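You operate a simulated robot arm through the tools that you are given. There is no shell and no other tool.

The job below is to be done with a simulated robot arm. You get a single attempt, and the scene is never put back.

## Task
Give the silver cap from the pale board three strokes of plaster and stand it on the dark board.
Fine: shut the valve again, slider back to the middle, no plaster spilt.

It is judged by the outcome, as a careful person would: the job done as asked, and still so three seconds after it is handed in. It fails if anything else is knocked over, pushed out of place, dropped, spilled or broken. A push-on lid holds only when it is set on centred and level and pressed home; a screw cap is set on level and turned clockwise until tight.

## Robot
A 5-joint arm with a two-finger parallel gripper, fixed in place. Base frame: the origin is at the foot of the arm, x ahead of it, y to its left, z up; the work surface is at about z = 0. Lengths are in mm, angles in degrees, forces in N, time in s.
With the tool pointing down near the work surface it reaches from about 260 to 680 mm from the base axis. Its first joint turns from -66.0 to 66.0 degrees. The tool tilts only in the upright plane through the base axis and itself; it spins freely about its own axis. Payload 2.9 kg.
Tool frame: the origin (TCP) lies between the finger pads and is the grasp point; the fingertips stand 30 mm ahead of it; z points along the fingers, y is the line along which they close. Largest opening 110 mm; finger width 20, thickness 10; the body of the gripper, 48 by 112 mm, starts 55 mm behind the TCP.
Orientation is that of the tool frame in the base frame, as a unit quaternion [w, x, y, z]. With the fingers straight down and closing along the base's y, the tool's x points along the base's -x, its y along +y and its z along -z.

## Interface
- The arm moves only by the tool step_arm. Its argument "motion" is one flat list of numbers, 7 for each row, row after row: the shift along the tool's x, y, z in mm, then the turn, a rotation vector about the tool's x, y, z in degrees, then the opening, from 0 (shut) to 1 (fully open). In form: [dx, dy, dz, ax, ay, az, jaw, dx, dy, dz, ax, ay, az, jaw, ...]. A call has 1 to 20 rows; each row is the pose to reach, as a shift and turn from the pose commanded when the call began, along the tool's axes at that moment. A row lasts 0.2 s, in which the tool goes at most 50 mm and 8.6 degrees; a call with a longer step from one row to the next is refused whole, and so is a gripper value outside its range. Where a pose cannot be reached the arm comes as near as it can. A force on the tool above 90 N (or 10 N above the force at the start of the call, whichever is more), or a blocked arm, ends the call early, and 0.2 s more pass. Each finger travels about 108 mm/s and halts on what it meets, pressing with about 22 N; the grip force reading is that of the motor and also rises with nothing between the fingers. The clock runs only during rows and for 0.2 s after the last one: add rows that repeat a pose to give the fingers time. The reply holds the time, the measured pose of the TCP, the force on the tool along the base axes, the opening and the grip force, in the units named above and with some noise, with the torque about the TCP (base axes, N m) and any sound that the robot's microphone picked up, and new pictures: "show" is both (left out), scene, wrist or none.
- Cameras (640 x 400 px; columns grow to the right, rows downward): "scene" is fixed at [20, -439.4, 604.4]; the picture's right is [0.89, -0.45, 0.00], its down [-0.25, -0.50, -0.83] and it looks along [0.37, 0.74, -0.56] (base axes); focal length 271 px, centre (320, 200). "wrist" rides on the gripper at [72, 17, -103] in the tool frame; the picture's right is [-0.23, 0.97, 0.00], its down [-0.76, -0.18, -0.62] and it looks along [-0.61, -0.14, 0.78] (tool axes); focal length 222 px, centre (320, 200). There is no depth. A picture from a camera that has moved, and an enlarged one, comes with that camera's place and axes in the base frame and with its lens.
- inspect(camera, box): a new picture of the part [left, top, right, bottom] of that camera's present view, enlarged. The clock stands still meanwhile.
- job_done(): hands the job in; it is judged then, once.

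Places have to be worked out from the pictures, the camera data and where the tool is seen. Open the gripper and draw the arm clear of the work before you hand the job in, unless the task says otherwise.

The tools are called by a JSON object that holds its "api" and its "payload". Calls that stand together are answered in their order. step_arm: Moves the arm, as the interface text tells. Its arguments: {"type":"object","properties":{"motion":{"type":"array","items":{"type":"number"}},"show":{"type":"string","enum":["both","scene","wrist","none"]}},"required":["motion"]} The other tools are called the same way: inspect (camera, box) takes an enlarged picture of a part of a camera's view; job_done () hands the job in.

At the start:

```text
t: 0.0
ee_pos: [368.2, 124.4, 465.8]
tcp_rot: [0.0, 0.0, 1.0, 0.0]
wrist_force: [-0.3, -0.6, -0.2]
moment: [-0.02, -0.01, 0.02]
finger_gap: 109.9
grip_force: 0.0
```

scene: 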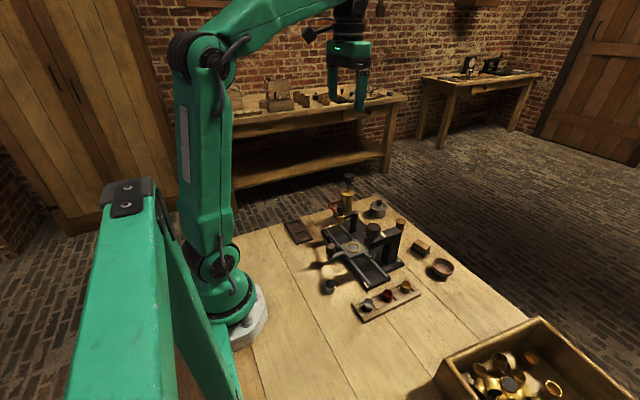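
wrist: 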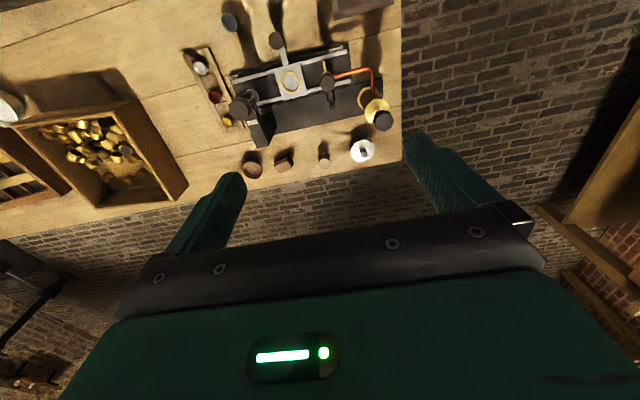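

I start by looking closer at the work area in both cameras before moving anything.

{"api": "inspect", "payload": {"camera": "scene", "box": [270, 170, 470, 330]}}

{"api": "inspect", "payload": {"camera": "wrist", "box": [170, 0, 410, 180]}}

```text
2.50 times, centred on (370, 250) of scene
camera zoom: at [20.0, -439.4, 604.4], right [0.89, -0.45, 0.0], down [-0.25, -0.5, -0.83], along [0.37, 0.74, -0.56], focal length 677 px, centre (195, 75)
```

zoom: 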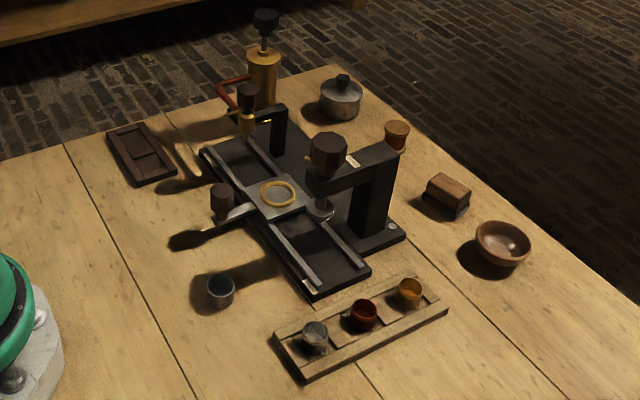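

```text
2.22 times, centred on (290, 90) of wrist
camera zoom: at [296.2, 140.6, 568.5], right [0.23, 0.97, 0.0], down [0.76, -0.18, 0.62], along [0.61, -0.14, -0.78], focal length 494 px, centre (387, 444)
```

zoom: 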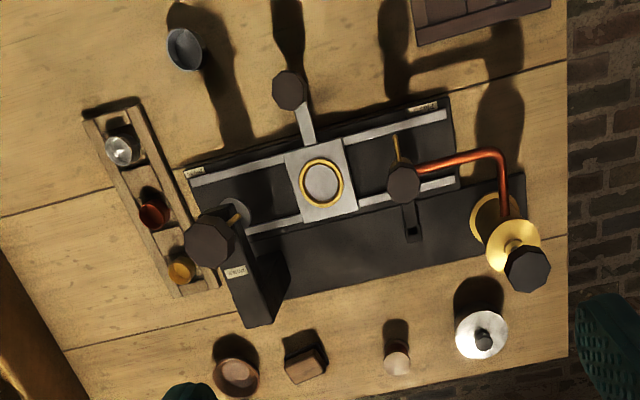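

There are labels on the machine; I zoom in on them and on each station.

{"api": "inspect", "payload": {"camera": "wrist", "box": [225, 80, 305, 130]}}

{"api": "inspect", "payload": {"camera": "wrist", "box": [310, 30, 400, 90]}}

{"api": "inspect", "payload": {"camera": "scene", "box": [325, 170, 405, 220]}}

{"api": "inspect", "payload": {"camera": "scene", "box": [360, 215, 420, 255]}}

{"api": "inspect", "payload": {"camera": "wrist", "box": [330, 60, 410, 110]}}

{"api": "inspect", "payload": {"camera": "scene", "box": [310, 230, 430, 325]}}

```text
8.00 times, centred on (265, 105) of wrist
camera zoom: at [296.2, 140.6, 568.5], right [0.23, 0.97, 0.0], down [0.76, -0.18, 0.62], along [0.61, -0.14, -0.78], focal length 1777 px, centre (760, 960)
```

zoom: 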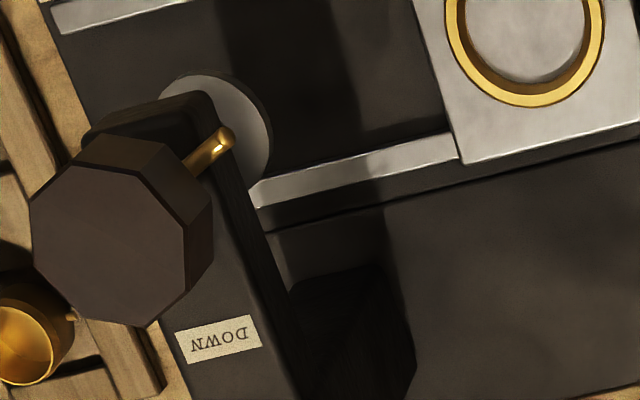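

```text
6.67 times, centred on (355, 60) of wrist
camera zoom: at [296.2, 140.6, 568.5], right [0.23, 0.97, 0.0], down [0.76, -0.18, 0.62], along [0.61, -0.14, -0.78], focal length 1481 px, centre (87, 1133)
```

zoom: 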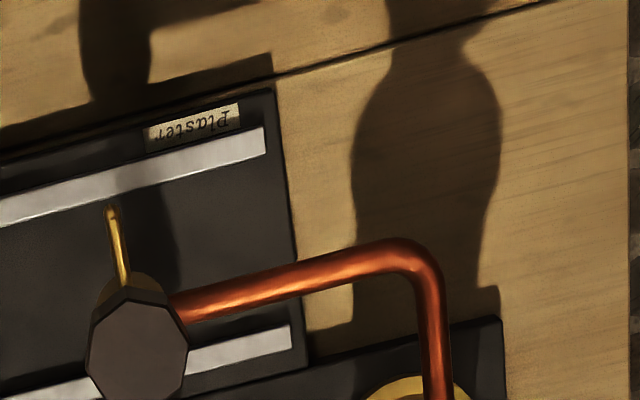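

```text
8.00 times, centred on (365, 195) of scene
camera zoom: at [20.0, -439.4, 604.4], right [0.89, -0.45, 0.0], down [-0.25, -0.5, -0.83], along [0.37, 0.74, -0.56], focal length 2166 px, centre (-40, 240)
```

zoom: 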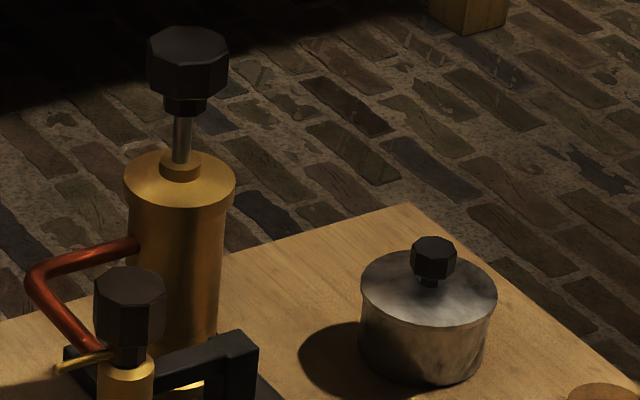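

```text
10.00 times, centred on (390, 235) of scene
camera zoom: at [20.0, -439.4, 604.4], right [0.89, -0.45, 0.0], down [-0.25, -0.5, -0.83], along [0.37, 0.74, -0.56], focal length 2707 px, centre (-380, -150)
```

zoom: 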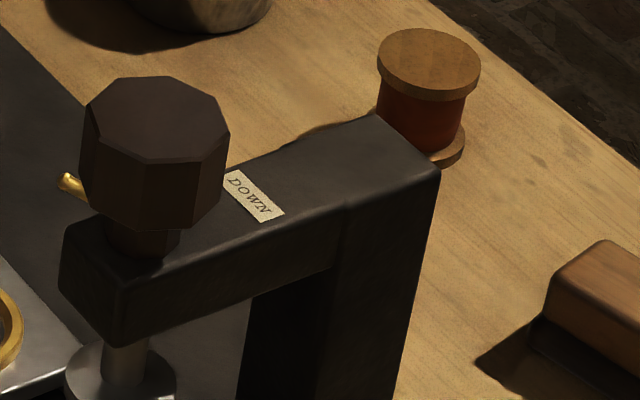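

```text
8.00 times, centred on (370, 85) of wrist
camera zoom: at [296.2, 140.6, 568.5], right [0.23, 0.97, 0.0], down [0.76, -0.18, 0.62], along [0.61, -0.14, -0.78], focal length 1777 px, centre (-80, 1120)
```

zoom: 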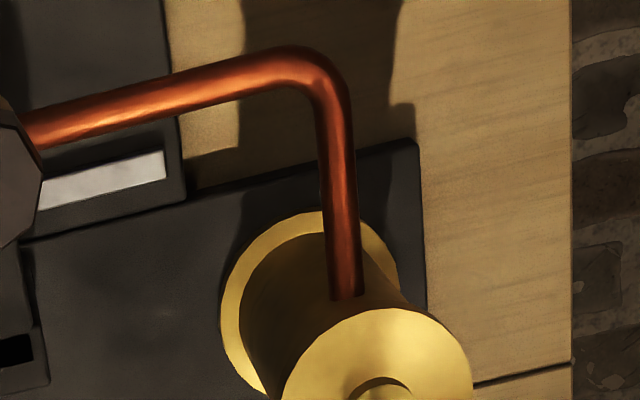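

```text
4.21 times, centred on (370, 278) of scene
camera zoom: at [20.0, -439.4, 604.4], right [0.89, -0.45, 0.0], down [-0.25, -0.5, -0.83], along [0.37, 0.74, -0.56], focal length 1140 px, centre (110, -126)
```

zoom: 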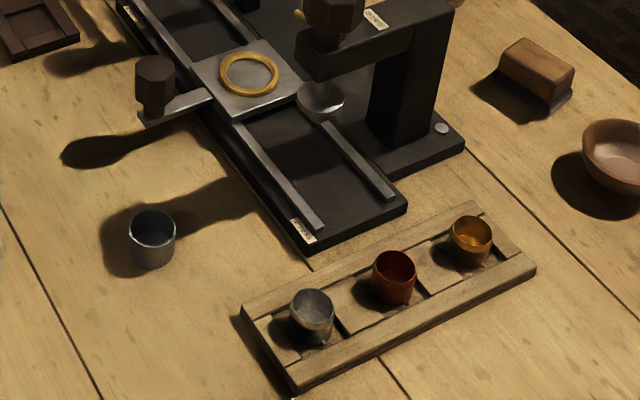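

The silver cap comes out near (310, -124) on the pale board, the slider ring near (382, 54), the plaster tap near (382, 134) and the pump knob near (456, 218). I lower the arm and spin it by 90° for a closer, more overhead look at the pale board.

{"api": "step_arm", "payload": {"motion": [1, -5, 20, 0, 0, 8.2, 1, 2, -10, 40, 0, 0, 16.4, 1, 3, -15, 60, 0, 0, 24.6, 1, 4, -20, 82, 0, 0, 32.8, 1, 5, -25, 102, 0, 0, 41, 1, 6, -30, 123, 0, 0, 49.2, 1, 8, -34, 144, 0, 0, 57.4, 1, 9, -39, 165, 0, 0, 65.6, 1, 10, -44, 186, 0, 0, 73.8, 1, 11, -49, 206, 0, 0, 82, 1, 12, -53, 226, 0, 0, 90, 1, 12, -53, 226, 0, 0, 90, 1], "show": "both"}}

```text
t: 2.6
ee_pos: [355.0, 70.6, 239.2]
tcp_rot: [0.0, 0.708, 0.706, 0.0]
wrist_force: [0.3, 0.4, 0.7]
moment: [-0.01, -0.03, 0.03]
finger_gap: 110.4
grip_force: 0.0
camera wrist: at [373.9, 143.0, 341.3], right [0.97, -0.23, 0.0], down [-0.18, -0.76, 0.62], along [-0.14, -0.61, -0.78], focal length 222 px, centre (320, 200)
```

scene: 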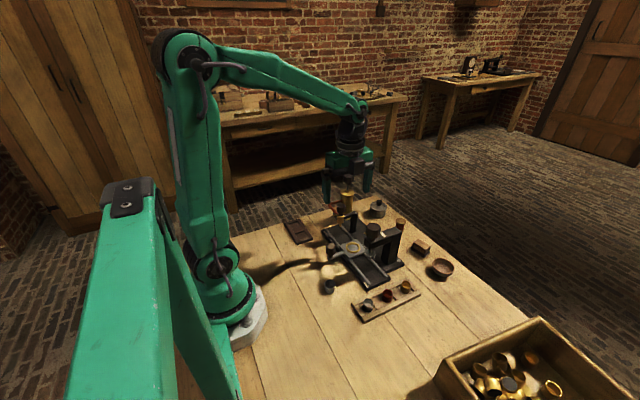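
wrist: 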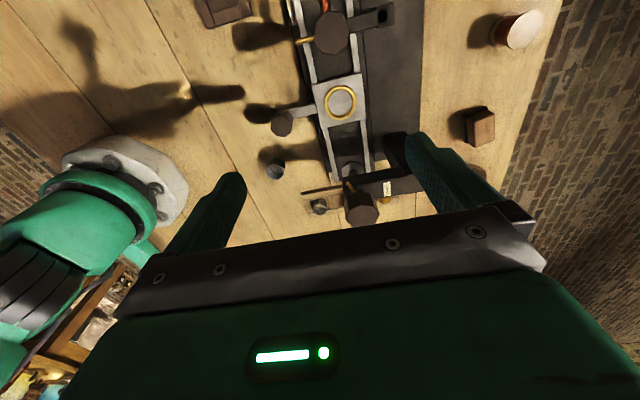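

The view is now over the machine. I zoom in on the cap boards, the press, the tap and the slider.

{"api": "inspect", "payload": {"camera": "wrist", "box": [255, 150, 415, 250]}}

{"api": "inspect", "payload": {"camera": "wrist", "box": [255, 50, 415, 150]}}

{"api": "inspect", "payload": {"camera": "wrist", "box": [190, 0, 420, 60]}}

{"api": "inspect", "payload": {"camera": "wrist", "box": [300, 0, 400, 60]}}

```text
4.00 times, centred on (335, 200) of wrist
camera zoom: at [373.9, 143.0, 341.3], right [0.97, -0.23, 0.0], down [-0.18, -0.76, 0.62], along [-0.14, -0.61, -0.78], focal length 888 px, centre (260, 200)
```

zoom: 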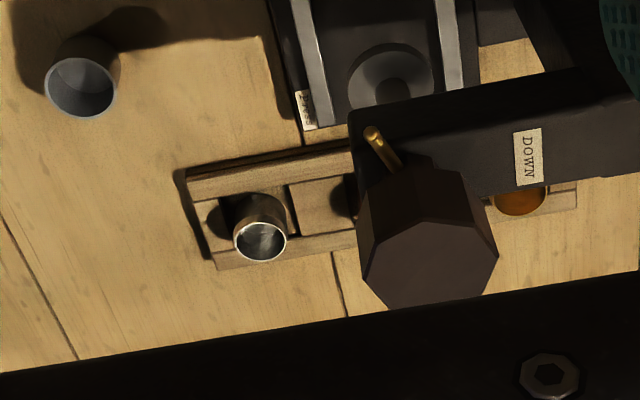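

```text
4.00 times, centred on (335, 100) of wrist
camera zoom: at [373.9, 143.0, 341.3], right [0.97, -0.23, 0.0], down [-0.18, -0.76, 0.62], along [-0.14, -0.61, -0.78], focal length 888 px, centre (260, 600)
```

zoom: 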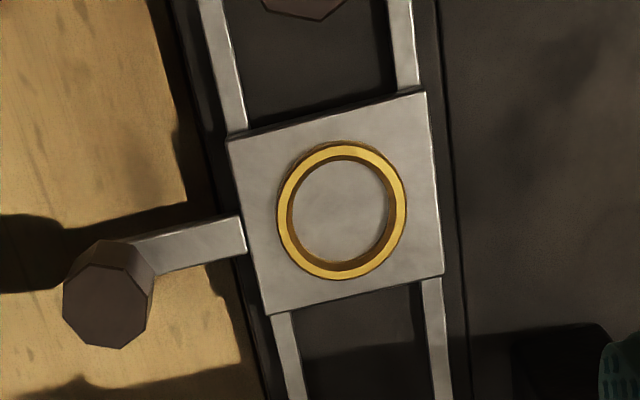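

```text
2.78 times, centred on (305, 30) of wrist
camera zoom: at [373.9, 143.0, 341.3], right [0.97, -0.23, 0.0], down [-0.18, -0.76, 0.62], along [-0.14, -0.61, -0.78], focal length 618 px, centre (362, 673)
```

zoom: 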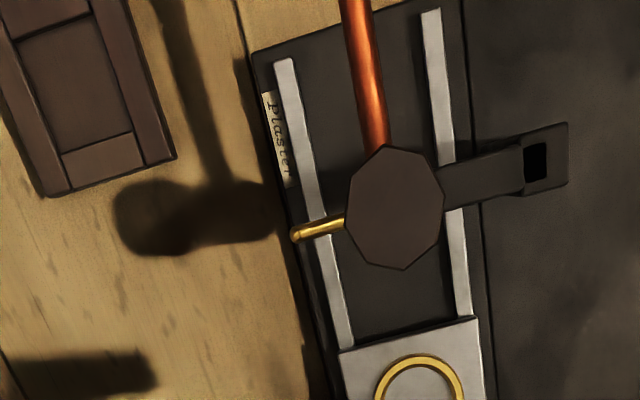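

```text
6.40 times, centred on (350, 30) of wrist
camera zoom: at [373.9, 143.0, 341.3], right [0.97, -0.23, 0.0], down [-0.18, -0.76, 0.62], along [-0.14, -0.61, -0.78], focal length 1422 px, centre (128, 1288)
```

zoom: 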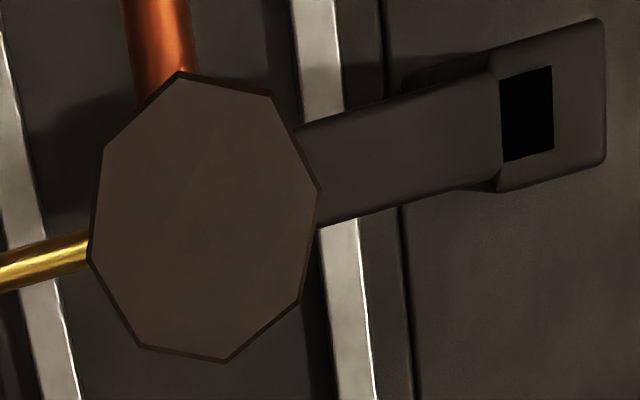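

The tap lever points toward the base and the cap ring is at about (381, 54). I move above the silver cap, going sideways first and then down, to see its pocket closely.

{"api": "step_arm", "payload": {"motion": [-39, -9, 0, 0, 0, 0, 1, -78, -18, 0, 0, 0, 0, 1, -117, -27, 0, 0, 0, 0, 1, -156, -36, 0, 0, 0, 0, 1, -194.6, -45, 0, 0, 0, 0, 1, -194.6, -45, 40, 0, 0, 0, 1, -194.6, -45, 80, 0, 0, 0, 1, -194.6, -45, 109, 0, 0, 0, 1, -194.6, -45, 109, 0, 0, 0, 1], "show": "both"}}

{"api": "inspect", "payload": {"camera": "wrist", "box": [240, 90, 400, 190]}}

{"api": "inspect", "payload": {"camera": "scene", "box": [310, 230, 430, 325]}}

```text
t: 4.6
ee_pos: [311.2, -122.4, 131.1]
tcp_rot: [0.0, 0.708, 0.707, 0.0]
wrist_force: [0.4, 0.7, 0.5]
moment: [0.0, 0.03, 0.02]
finger_gap: 109.9
grip_force: 0.1
camera wrist: at [328.5, -50.7, 232.5], right [0.97, -0.23, 0.0], down [-0.18, -0.76, 0.62], along [-0.14, -0.61, -0.78], focal length 222 px, centre (320, 200)
```

scene: 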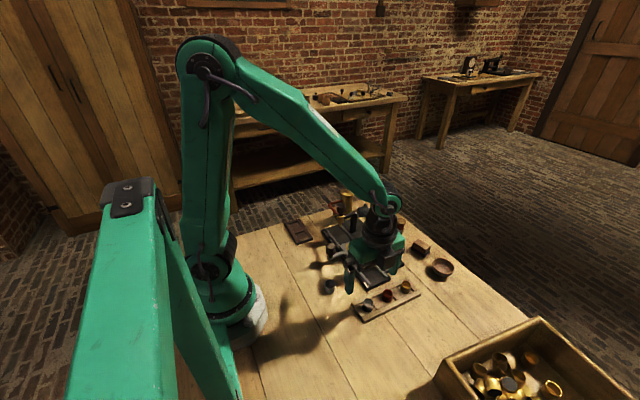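
wrist: 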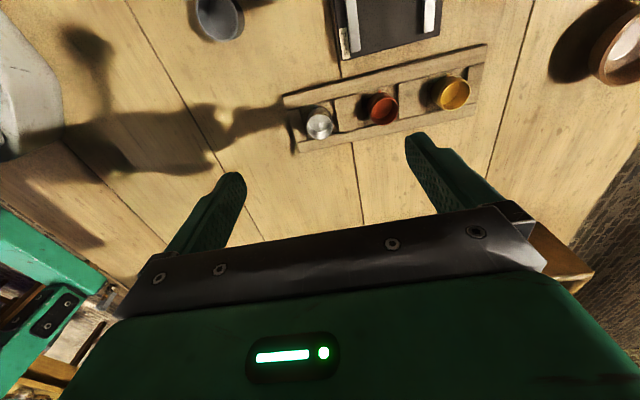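

```text
4.00 times, centred on (320, 140) of wrist
camera zoom: at [328.5, -50.7, 232.5], right [0.97, -0.23, 0.0], down [-0.18, -0.76, 0.62], along [-0.14, -0.61, -0.78], focal length 888 px, centre (320, 440)
```

zoom: 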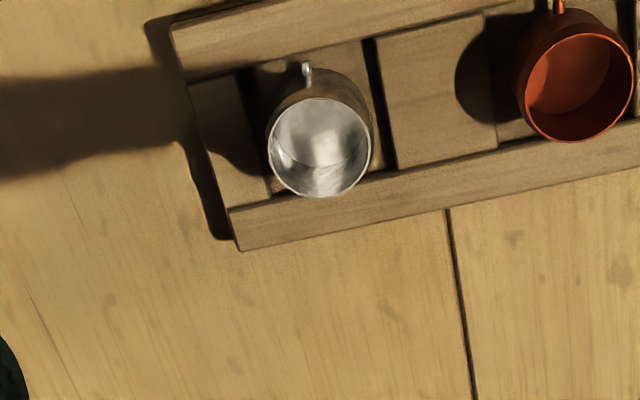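

```text
4.21 times, centred on (370, 278) of scene
camera zoom: at [20.0, -439.4, 604.4], right [0.89, -0.45, 0.0], down [-0.25, -0.5, -0.83], along [0.37, 0.74, -0.56], focal length 1140 px, centre (110, -126)
```

zoom: 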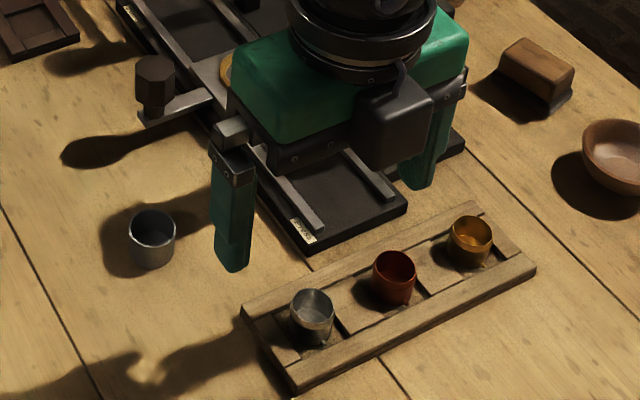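

The rim centre triangulates to about (311, -125, 30), 24 mm across, with a small peg on the +y side and only about 4 mm clear in x before the low dividers. I descend with the jaw partly closed to fingertip height of about 18 mm, above the dividers, without gripping yet.

{"api": "step_arm", "payload": {"motion": [-1.5, 0, 30, 0, 0, 0, 0.5, -1.5, 0, 60, 0, 0, 0, 0.45, -1.5, 0, 75, 0, 0, 0, 0.45, -1.5, 0, 82, 0, 0, 0, 0.45, -1.5, 0, 82, 0, 0, 0, 0.45], "show": "both"}}

{"api": "inspect", "payload": {"camera": "wrist", "box": [240, 90, 400, 190]}}

{"api": "inspect", "payload": {"camera": "scene", "box": [340, 270, 420, 325]}}

```text
t: 5.8
ee_pos: [311.8, -125.9, 49.4]
tcp_rot: [0.0, 0.708, 0.707, 0.0]
wrist_force: [1.1, -0.5, -0.8]
moment: [0.02, 0.0, -0.02]
finger_gap: 49.5
grip_force: 0.2
camera wrist: at [329.1, -53.7, 151.7], right [0.97, -0.23, 0.0], down [-0.18, -0.76, 0.62], along [-0.14, -0.61, -0.78], focal length 222 px, centre (320, 200)
```

scene: 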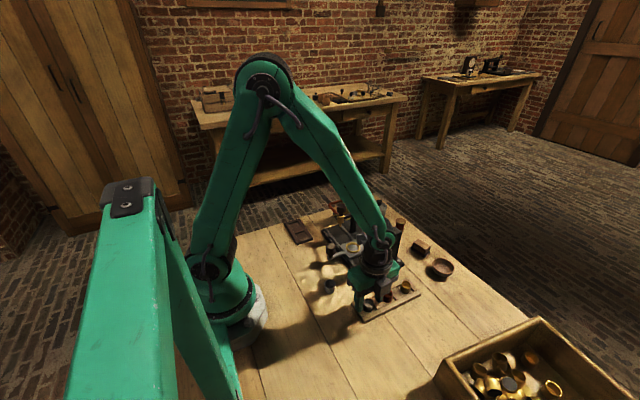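
wrist: 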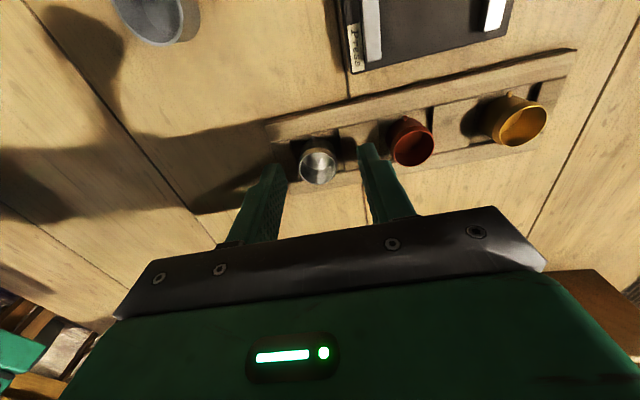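

```text
4.00 times, centred on (320, 140) of wrist
camera zoom: at [329.1, -53.7, 151.7], right [0.97, -0.23, 0.0], down [-0.18, -0.76, 0.62], along [-0.14, -0.61, -0.78], focal length 888 px, centre (320, 440)
```

zoom: 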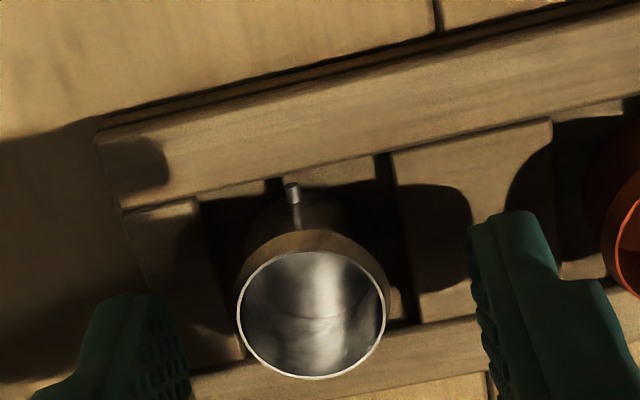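

```text
7.27 times, centred on (380, 298) of scene
camera zoom: at [20.0, -439.4, 604.4], right [0.89, -0.45, 0.0], down [-0.25, -0.5, -0.83], along [0.37, 0.74, -0.56], focal length 1969 px, centre (-116, -509)
```

zoom: 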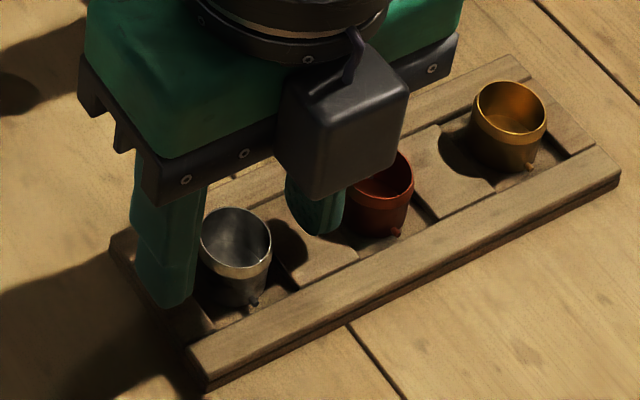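

The fingers straddle the cap with tips clear of the dividers; the cap sits about 1 mm toward -x and +y of the grip centre, and lugs show at ±y near its foot. I shift to centre, close, wait, and lift a little.

{"api": "step_arm", "payload": {"motion": [1.3, -1.1, 0, 0, 0, 0, 0.45, 1.3, -1.1, 0, 0, 0, 0, 0.3, 1.3, -1.1, 0, 0, 0, 0, 0.15, 1.3, -1.1, 0, 0, 0, 0, 0.15, 1.3, -1.1, 0, 0, 0, 0, 0.15, 1.3, -1.1, -10, 0, 0, 0, 0.15, 1.3, -1.1, -30, 0, 0, 0, 0.15, 1.3, -1.1, -30, 0, 0, 0, 0.15], "show": "both"}}

{"api": "inspect", "payload": {"camera": "wrist", "box": [240, 90, 400, 190]}}

{"api": "inspect", "payload": {"camera": "scene", "box": [340, 260, 420, 315]}}

```text
t: 7.6
ee_pos: [309.4, -124.5, 79.2]
tcp_rot: [0.0, 0.708, 0.707, 0.001]
wrist_force: [0.0, -0.2, 0.5]
moment: [-0.02, -0.01, 0.01]
finger_gap: 22.3
grip_force: 21.8
camera wrist: at [327.8, -52.8, 182.1], right [0.97, -0.23, 0.0], down [-0.18, -0.76, 0.62], along [-0.14, -0.61, -0.78], focal length 222 px, centre (320, 200)
```

scene: 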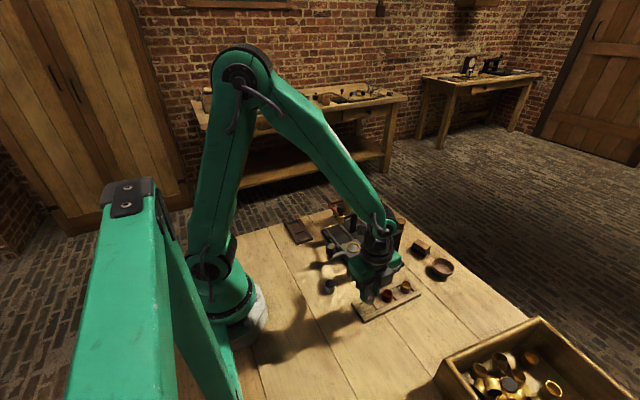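
wrist: 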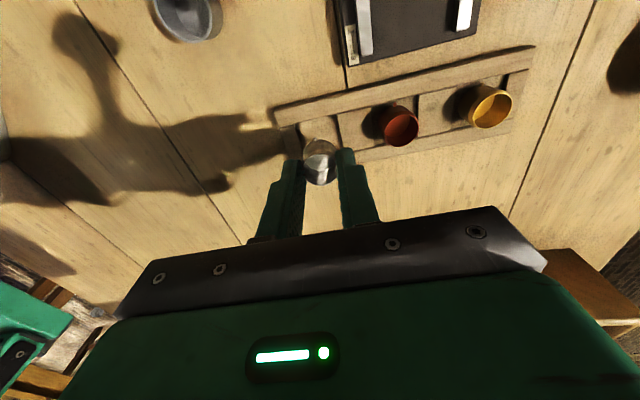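

```text
4.00 times, centred on (320, 140) of wrist
camera zoom: at [327.8, -52.8, 182.1], right [0.97, -0.23, 0.0], down [-0.18, -0.76, 0.62], along [-0.14, -0.61, -0.78], focal length 888 px, centre (320, 440)
```

zoom: 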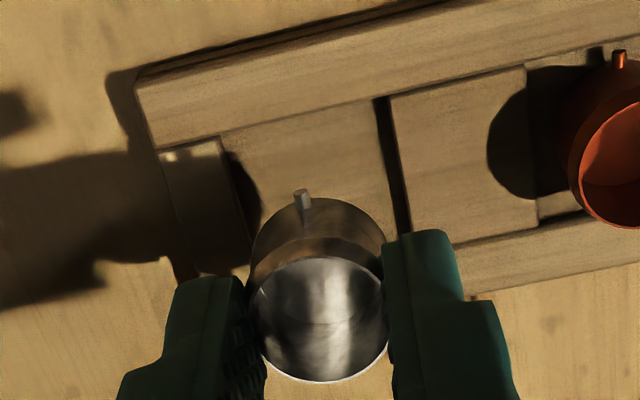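

```text
7.27 times, centred on (380, 288) of scene
camera zoom: at [20.0, -439.4, 604.4], right [0.89, -0.45, 0.0], down [-0.25, -0.5, -0.83], along [0.37, 0.74, -0.56], focal length 1969 px, centre (-116, -436)
```

zoom: 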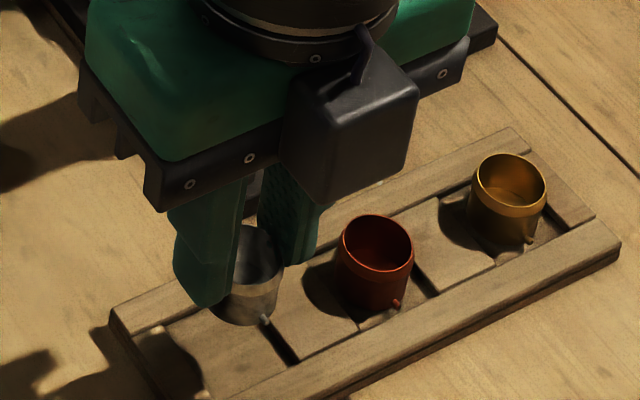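

The cap is held (gap 22.3 mm, 22 N) with its foot about 47 mm below the TCP. I lift it to 210 mm and carry it over the slider ring, passing above the press knob.

{"api": "step_arm", "payload": {"motion": [0, 0, -44, 0, 0, 0, 0.15, 0, 0, -88, 0, 0, 0, 0.15, 0, 0, -131, 0, 0, 0, 0.15, 35, 14, -131, 0, 0, 0, 0.15, 71, 28, -131, 0, 0, 0, 0.15, 106, 42, -131, 0, 0, 0, 0.15, 142, 57, -131, 0, 0, 0, 0.15, 177.4, 71, -131, 0, 0, 0, 0.15, 177.4, 71, -131, 0, 0, 0, 0.15, 177.4, 71, -131, 0, 0, 0, 0.15], "show": "both"}}

{"api": "inspect", "payload": {"camera": "wrist", "box": [240, 70, 400, 170]}}

{"api": "inspect", "payload": {"camera": "scene", "box": [310, 180, 420, 260]}}

```text
t: 9.8
ee_pos: [379.0, 54.9, 210.8]
tcp_rot: [0.0, 0.707, 0.707, 0.001]
wrist_force: [0.1, -0.5, 0.1]
moment: [0.03, -0.01, -0.02]
finger_gap: 22.4
grip_force: 21.7
camera wrist: at [397.7, 127.2, 313.0], right [0.97, -0.23, 0.0], down [-0.18, -0.76, 0.62], along [-0.14, -0.61, -0.78], focal length 222 px, centre (320, 200)
```

scene: 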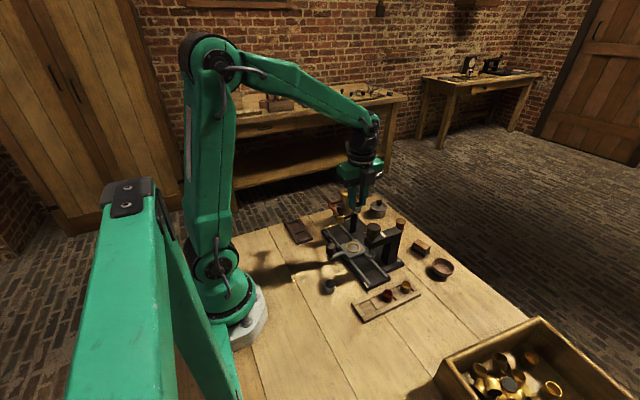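
wrist: 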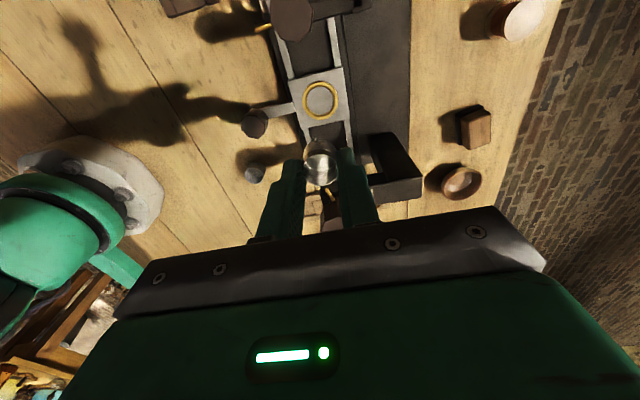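

```text
4.00 times, centred on (320, 120) of wrist
camera zoom: at [397.7, 127.2, 313.0], right [0.97, -0.23, 0.0], down [-0.18, -0.76, 0.62], along [-0.14, -0.61, -0.78], focal length 888 px, centre (320, 520)
```

zoom: 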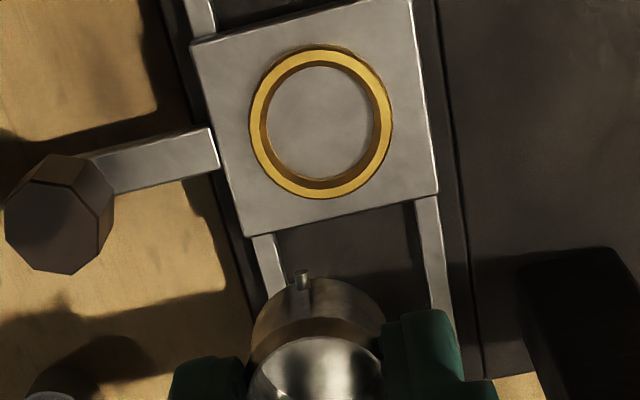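

```text
5.00 times, centred on (365, 220) of scene
camera zoom: at [20.0, -439.4, 604.4], right [0.89, -0.45, 0.0], down [-0.25, -0.5, -0.83], along [0.37, 0.74, -0.56], focal length 1353 px, centre (95, 100)
```

zoom: 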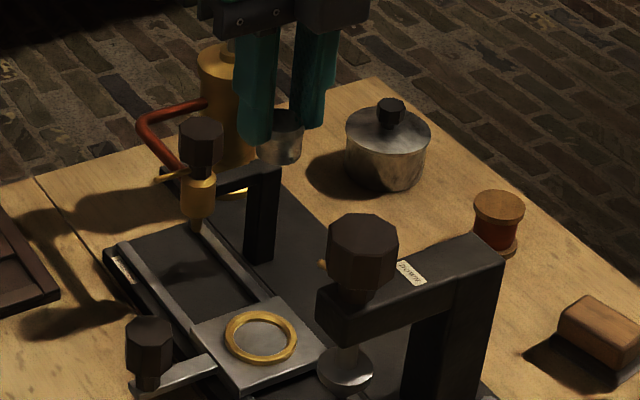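

The tool axis lines up with the ring in x and is about 1.5 mm too far in +y for the cap. I correct that and come down to just above the ring to check again.

{"api": "step_arm", "payload": {"motion": [-1.5, 0.5, 35, 0, 0, 0, 0.15, -1.5, 0.5, 70, 0, 0, 0, 0.15, -1.5, 0.5, 100, 0, 0, 0, 0.15, -1.5, 0.5, 123, 0, 0, 0, 0.15, -1.5, 0.5, 123, 0, 0, 0, 0.15], "show": "none"}}

{"api": "inspect", "payload": {"camera": "wrist", "box": [240, 90, 400, 190]}}

{"api": "inspect", "payload": {"camera": "scene", "box": [310, 210, 410, 280]}}

```text
t: 11.0
ee_pos: [380.0, 51.4, 85.0]
tcp_rot: [0.0, 0.707, 0.707, -0.001]
wrist_force: [0.2, 0.1, -0.7]
moment: [-0.04, 0.04, 0.02]
finger_gap: 22.4
grip_force: 22.3
```

```text
4.00 times, centred on (320, 140) of wrist
camera zoom: at [397.5, 123.5, 189.3], right [0.97, -0.23, 0.0], down [-0.18, -0.76, 0.62], along [-0.14, -0.61, -0.78], focal length 888 px, centre (320, 440)
```

zoom: 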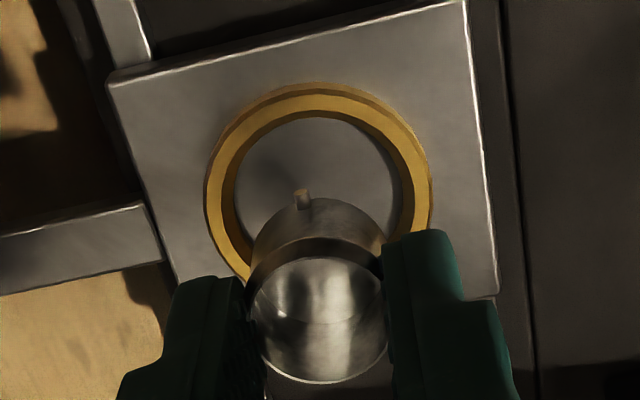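

```text
5.71 times, centred on (360, 245) of scene
camera zoom: at [20.0, -439.4, 604.4], right [0.89, -0.45, 0.0], down [-0.25, -0.5, -0.83], along [0.37, 0.74, -0.56], focal length 1547 px, centre (91, -57)
```

zoom: 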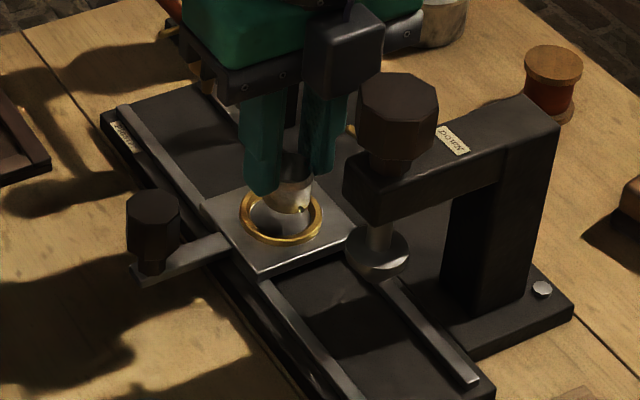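

The ring appears about 3 mm further in +y than the tool axis now. I nudge +2.5 mm in y and look again before lowering.

{"api": "step_arm", "payload": {"motion": [2.5, -0.4, 0, 0, 0, 0, 0.15, 2.5, -0.4, 4, 0, 0, 0, 0.15, 2.5, -0.4, 4, 0, 0, 0, 0.15], "show": "none"}}

{"api": "inspect", "payload": {"camera": "wrist", "box": [240, 90, 400, 190]}}

{"api": "inspect", "payload": {"camera": "scene", "box": [330, 220, 390, 260]}}

```text
t: 11.8
ee_pos: [379.3, 53.6, 82.3]
tcp_rot: [0.0, 0.707, 0.707, 0.0]
wrist_force: [-0.3, -1.1, -0.5]
moment: [-0.03, -0.02, 0.01]
finger_gap: 22.2
grip_force: 22.6
```

```text
4.00 times, centred on (320, 140) of wrist
camera zoom: at [398.0, 126.4, 185.7], right [0.97, -0.23, 0.0], down [-0.18, -0.76, 0.62], along [-0.14, -0.61, -0.78], focal length 888 px, centre (320, 440)
```

zoom: 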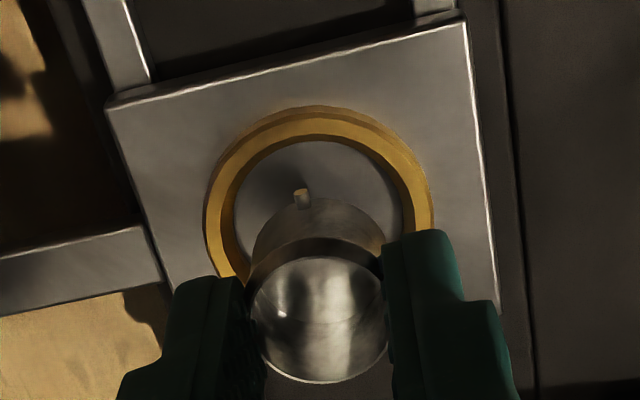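

```text
10.00 times, centred on (360, 240) of scene
camera zoom: at [20.0, -439.4, 604.4], right [0.89, -0.45, 0.0], down [-0.25, -0.5, -0.83], along [0.37, 0.74, -0.56], focal length 2707 px, centre (-80, -200)
```

zoom: 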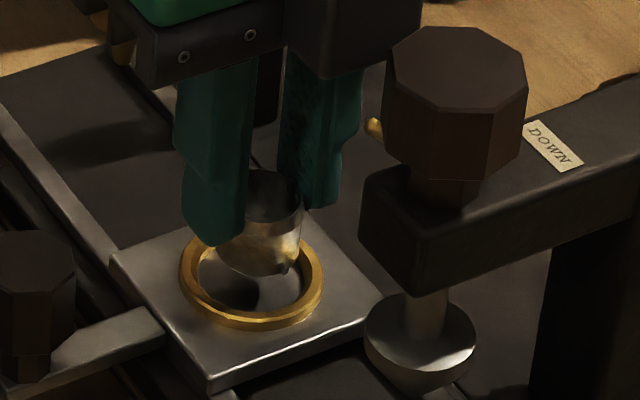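

The cap is now over the ring to within a millimetre or so. I lower in small steps toward the slider plate and watch the force.

{"api": "step_arm", "payload": {"motion": [-0.7, 0, 2, 0, 0, 0, 0.15, -0.7, 0, 4, 0, 0, 0, 0.15, -0.7, 0, 6, 0, 0, 0, 0.15, -0.7, 0, 6, 0, 0, 0, 0.15], "show": "none"}}

{"api": "inspect", "payload": {"camera": "wrist", "box": [240, 90, 400, 190]}}

{"api": "inspect", "payload": {"camera": "scene", "box": [330, 220, 390, 260]}}

```text
t: 12.8
ee_pos: [379.5, 53.1, 77.1]
tcp_rot: [0.0, 0.707, 0.707, 0.0]
wrist_force: [0.3, 0.3, -0.5]
moment: [0.03, 0.01, 0.02]
finger_gap: 22.1
grip_force: 22.1
```

```text
4.00 times, centred on (320, 140) of wrist
camera zoom: at [398.6, 125.1, 179.5], right [0.97, -0.23, 0.0], down [-0.18, -0.76, 0.62], along [-0.14, -0.61, -0.78], focal length 888 px, centre (320, 440)
```

zoom: 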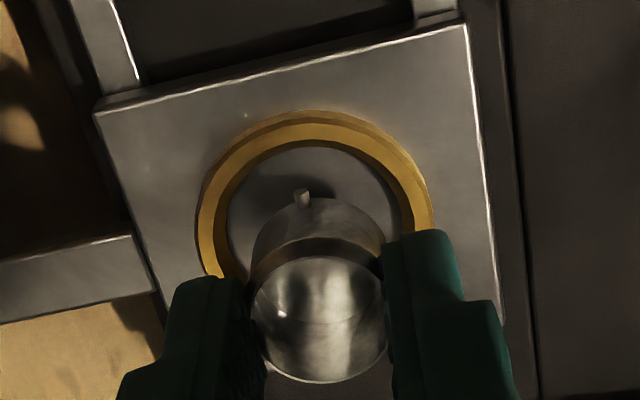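

```text
10.00 times, centred on (360, 240) of scene
camera zoom: at [20.0, -439.4, 604.4], right [0.89, -0.45, 0.0], down [-0.25, -0.5, -0.83], along [0.37, 0.74, -0.56], focal length 2707 px, centre (-80, -200)
```

zoom: 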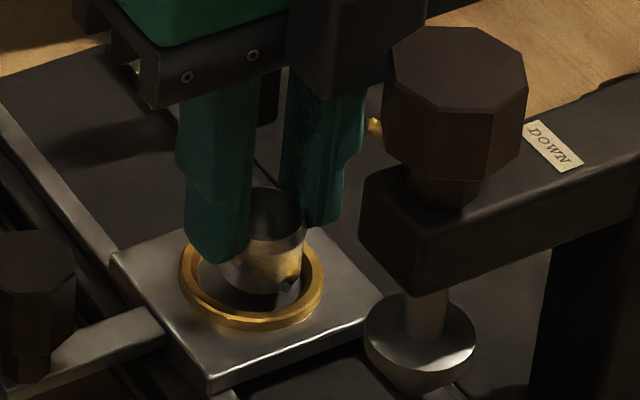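

Ring centre looks about 1.3 mm toward -x of the grip axis. I correct that and lower in small increments, reading the force.

{"api": "step_arm", "payload": {"motion": [0.5, -1.4, 0, 0, 0, 0, 0.15, 0.5, -1.4, 2, 0, 0, 0, 0.15, 0.5, -1.4, 3, 0, 0, 0, 0.15, 0.5, -1.4, 3, 0, 0, 0, 0.15], "show": "none"}}

{"api": "inspect", "payload": {"camera": "wrist", "box": [240, 90, 400, 190]}}

{"api": "inspect", "payload": {"camera": "scene", "box": [330, 220, 390, 260]}}

```text
t: 13.8
ee_pos: [379.9, 54.1, 73.4]
tcp_rot: [0.0, 0.707, 0.708, 0.0]
wrist_force: [0.7, 0.7, -0.2]
moment: [-0.01, 0.0, 0.01]
finger_gap: 22.1
grip_force: 21.5
```

```text
4.00 times, centred on (320, 140) of wrist
camera zoom: at [398.0, 126.1, 176.5], right [0.97, -0.23, 0.0], down [-0.18, -0.76, 0.62], along [-0.14, -0.61, -0.78], focal length 888 px, centre (320, 440)
```

zoom: 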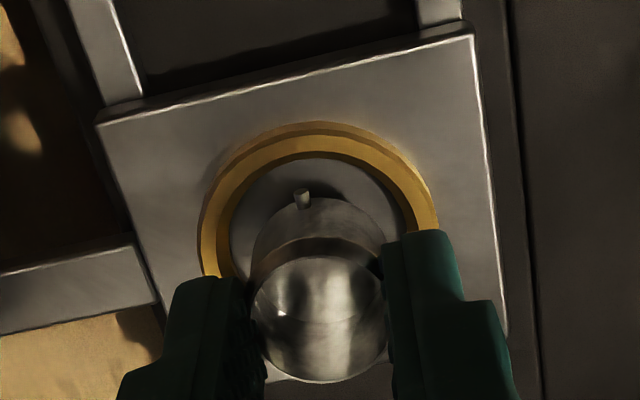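

```text
10.00 times, centred on (360, 240) of scene
camera zoom: at [20.0, -439.4, 604.4], right [0.89, -0.45, 0.0], down [-0.25, -0.5, -0.83], along [0.37, 0.74, -0.56], focal length 2707 px, centre (-80, -200)
```

zoom: 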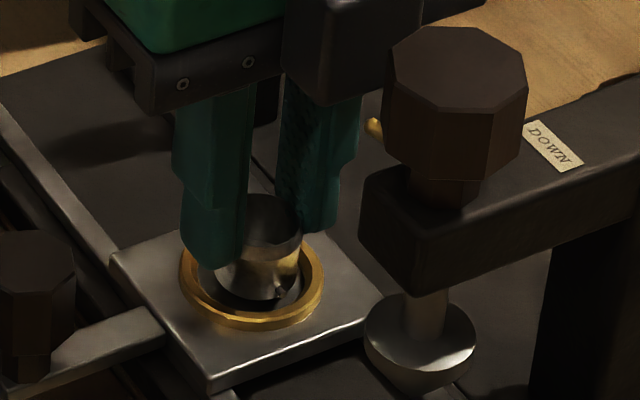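

The cap is inside the ring's circle with clearance all round and no contact yet. I lower a further few millimetres in 1 mm steps.

{"api": "step_arm", "payload": {"motion": [0, 0, 1, 0, 0, 0, 0.15, 0, 0, 2, 0, 0, 0, 0.15, 0, 0, 2, 0, 0, 0, 0.15], "show": "none"}}

{"api": "step_arm", "payload": {"motion": [0, 0, 1, 0, 0, 0, 0.15, 0, 0, 1, 0, 0, 0, 0.15], "show": "none"}}

{"api": "inspect", "payload": {"camera": "scene", "box": [330, 220, 390, 260]}}

```text
t: 14.6
ee_pos: [379.0, 54.1, 73.0]
tcp_rot: [0.001, 0.707, 0.707, 0.001]
wrist_force: [-1.6, 0.3, 0.2]
moment: [-0.01, -0.02, 0.01]
finger_gap: 22.3
grip_force: 21.6
```

```text
t: 15.2
ee_pos: [379.6, 53.0, 70.7]
tcp_rot: [0.0, 0.707, 0.707, 0.0]
wrist_force: [0.6, 0.2, -0.5]
moment: [-0.01, -0.01, 0.0]
finger_gap: 22.4
grip_force: 21.9
```

```text
10.00 times, centred on (360, 240) of scene
camera zoom: at [20.0, -439.4, 604.4], right [0.89, -0.45, 0.0], down [-0.25, -0.5, -0.83], along [0.37, 0.74, -0.56], focal length 2707 px, centre (-80, -200)
```

zoom: 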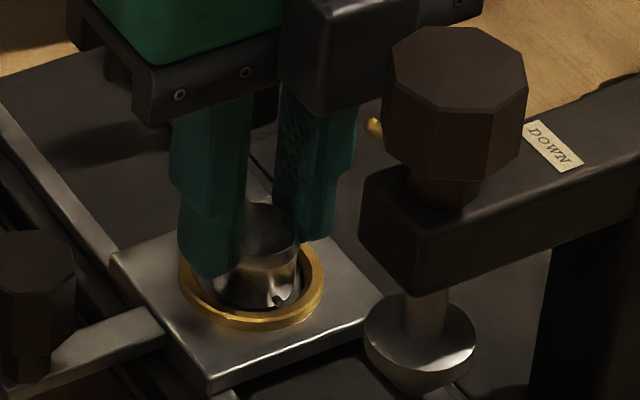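

Still free; the cap's foot is about to meet the plate. I continue in 1 mm steps.

{"api": "step_arm", "payload": {"motion": [0, 0, 1, 0, 0, 0, 0.15, 0, 0, 1, 0, 0, 0, 0.15], "show": "none"}}

{"api": "step_arm", "payload": {"motion": [0, 0, 1, 0, 0, 0, 0.15, 0, 0, 1, 0, 0, 0, 0.15], "show": "none"}}

{"api": "inspect", "payload": {"camera": "scene", "box": [330, 220, 390, 260]}}

{"api": "inspect", "payload": {"camera": "wrist", "box": [240, 90, 400, 190]}}

```text
t: 15.8
ee_pos: [379.1, 54.0, 69.4]
tcp_rot: [0.001, 0.707, 0.707, 0.001]
wrist_force: [0.3, 0.1, 2.2]
moment: [-0.01, -0.09, 0.03]
finger_gap: 22.1
grip_force: 22.0
```

```text
t: 16.4
ee_pos: [379.4, 54.5, 69.1]
tcp_rot: [0.0, 0.707, 0.707, 0.001]
wrist_force: [-0.3, -1.2, 5.6]
moment: [0.03, 0.07, 0.02]
finger_gap: 22.3
grip_force: 21.7
```

```text
10.00 times, centred on (360, 240) of scene
camera zoom: at [19.9, -439.4, 604.4], right [0.89, -0.45, 0.0], down [-0.25, -0.5, -0.83], along [0.37, 0.74, -0.56], focal length 2707 px, centre (-80, -200)
```

zoom: 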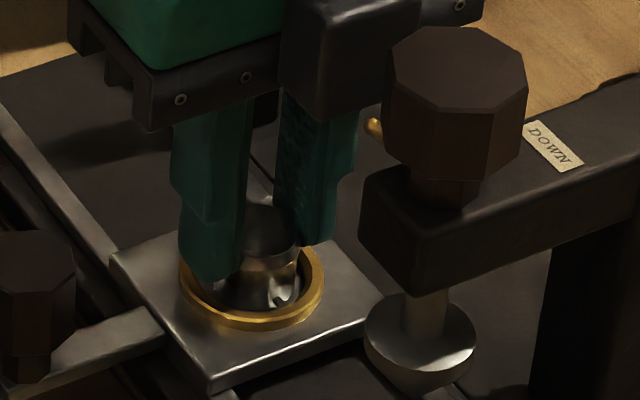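

```text
4.00 times, centred on (320, 140) of wrist
camera zoom: at [397.8, 126.4, 171.1], right [0.97, -0.23, 0.0], down [-0.18, -0.76, 0.62], along [-0.14, -0.61, -0.78], focal length 888 px, centre (320, 440)
```

zoom: 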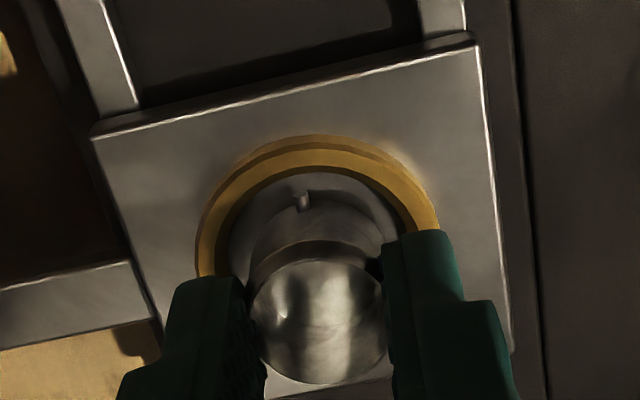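

Contact: 5.6 N upward at TCP z ≈ 69, with the cap seated inside the ring. I ease off, open gently and rise clear.

{"api": "step_arm", "payload": {"motion": [0, 0, -0.8, 0, 0, 0, 0.2, 0, 0, -0.8, 0, 0, 0, 0.3, 0, 0, -0.8, 0, 0, 0, 0.4, 0, 0, -0.8, 0, 0, 0, 0.4, 0, 0, -15, 0, 0, 0, 0.4, 0, 0, -50, 0, 0, 0, 0.4, 0, 0, -95, 0, 0, 0, 0.4, 0, 0, -140, 0, 0, 0, 0.4, 0, 0, -140, 0, 0, 0, 0.4], "show": "none"}}

{"api": "inspect", "payload": {"camera": "scene", "box": [310, 180, 420, 260]}}

{"api": "inspect", "payload": {"camera": "wrist", "box": [240, 60, 400, 160]}}

{"api": "inspect", "payload": {"camera": "scene", "box": [340, 225, 380, 255]}}

```text
t: 18.4
ee_pos: [379.7, 54.0, 209.7]
tcp_rot: [0.0, 0.707, 0.707, 0.0]
wrist_force: [0.0, -0.3, 0.1]
moment: [0.01, -0.01, 0.01]
finger_gap: 43.7
grip_force: 0.0
```

```text
5.00 times, centred on (365, 220) of scene
camera zoom: at [20.0, -439.4, 604.4], right [0.89, -0.45, 0.0], down [-0.25, -0.5, -0.83], along [0.37, 0.74, -0.56], focal length 1353 px, centre (95, 100)
```

zoom: 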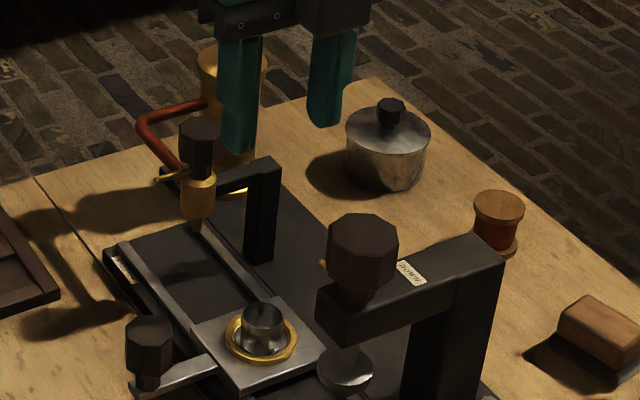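

```text
4.00 times, centred on (320, 110) of wrist
camera zoom: at [397.6, 126.1, 311.7], right [0.97, -0.23, 0.0], down [-0.18, -0.76, 0.62], along [-0.14, -0.61, -0.78], focal length 888 px, centre (320, 560)
```

zoom: 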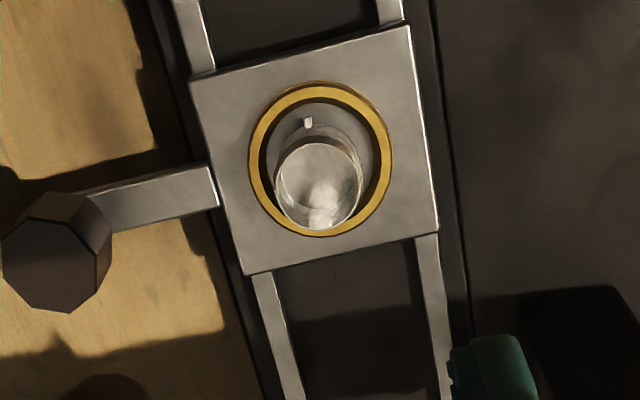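

```text
13.33 times, centred on (360, 240) of scene
camera zoom: at [20.0, -439.4, 604.4], right [0.89, -0.45, 0.0], down [-0.25, -0.5, -0.83], along [0.37, 0.74, -0.56], focal length 3609 px, centre (-213, -333)
```

zoom: 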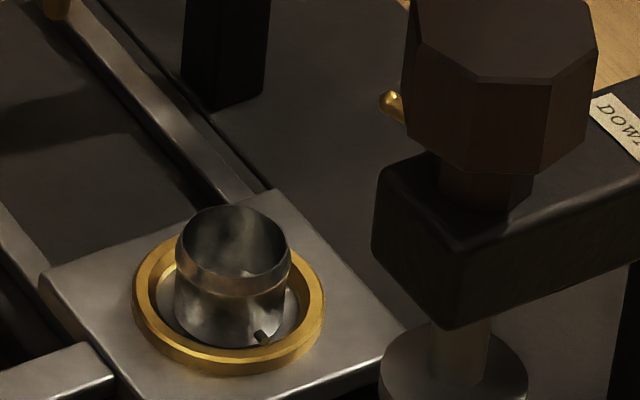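

The cap stands inside the ring, upright. Next I spin the gripper back so its fingers close along y and hover above the slider knob at about (304, 56, 61).

{"api": "step_arm", "payload": {"motion": [0.2, -7, 0, 0, 0, -8.2, 0.5, 0.4, -14, 0, 0, 0, -16.4, 0.6, 0.6, -21, 0, 0, 0, -24.6, 0.6, 0.8, -28, 0, 0, 0, -32.8, 0.6, 1, -35, 0, 0, 0, -41, 0.6, 1.2, -42, 0, 0, 0, -49.2, 0.6, 1.4, -49, 0, 0, 0, -57.4, 0.6, 1.6, -56, 0, 0, 0, -65.6, 0.6, 1.8, -63, 0, 0, 0, -73.8, 0.6, 2, -70, 0, 0, 0, -82, 0.6, 2, -75.5, 0, 0, 0, -90, 0.6, 2, -75.5, 0, 0, 0, -90, 0.6], "show": "wrist"}}

{"api": "inspect", "payload": {"camera": "wrist", "box": [240, 60, 400, 160]}}

```text
t: 21.0
ee_pos: [303.6, 56.0, 208.7]
tcp_rot: [0.001, -0.002, 1.0, 0.0]
wrist_force: [0.1, -0.7, -0.4]
moment: [-0.02, 0.0, 0.06]
finger_gap: 66.0
grip_force: 0.0
camera wrist: at [232.1, 72.6, 310.8], right [0.23, 0.97, 0.0], down [0.76, -0.18, 0.62], along [0.61, -0.14, -0.78], focal length 222 px, centre (320, 200)
```

wrist: 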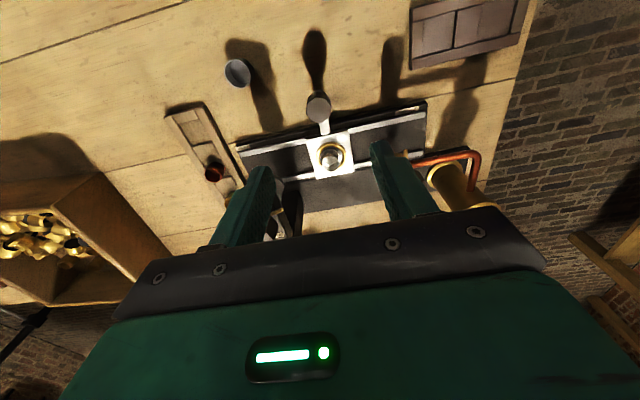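

```text
4.00 times, centred on (320, 110) of wrist
camera zoom: at [232.1, 72.6, 310.8], right [0.23, 0.97, 0.0], down [0.76, -0.18, 0.62], along [0.61, -0.14, -0.78], focal length 888 px, centre (320, 560)
```

zoom: 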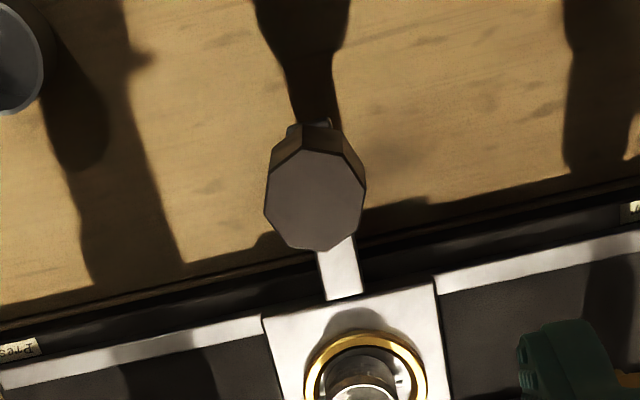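

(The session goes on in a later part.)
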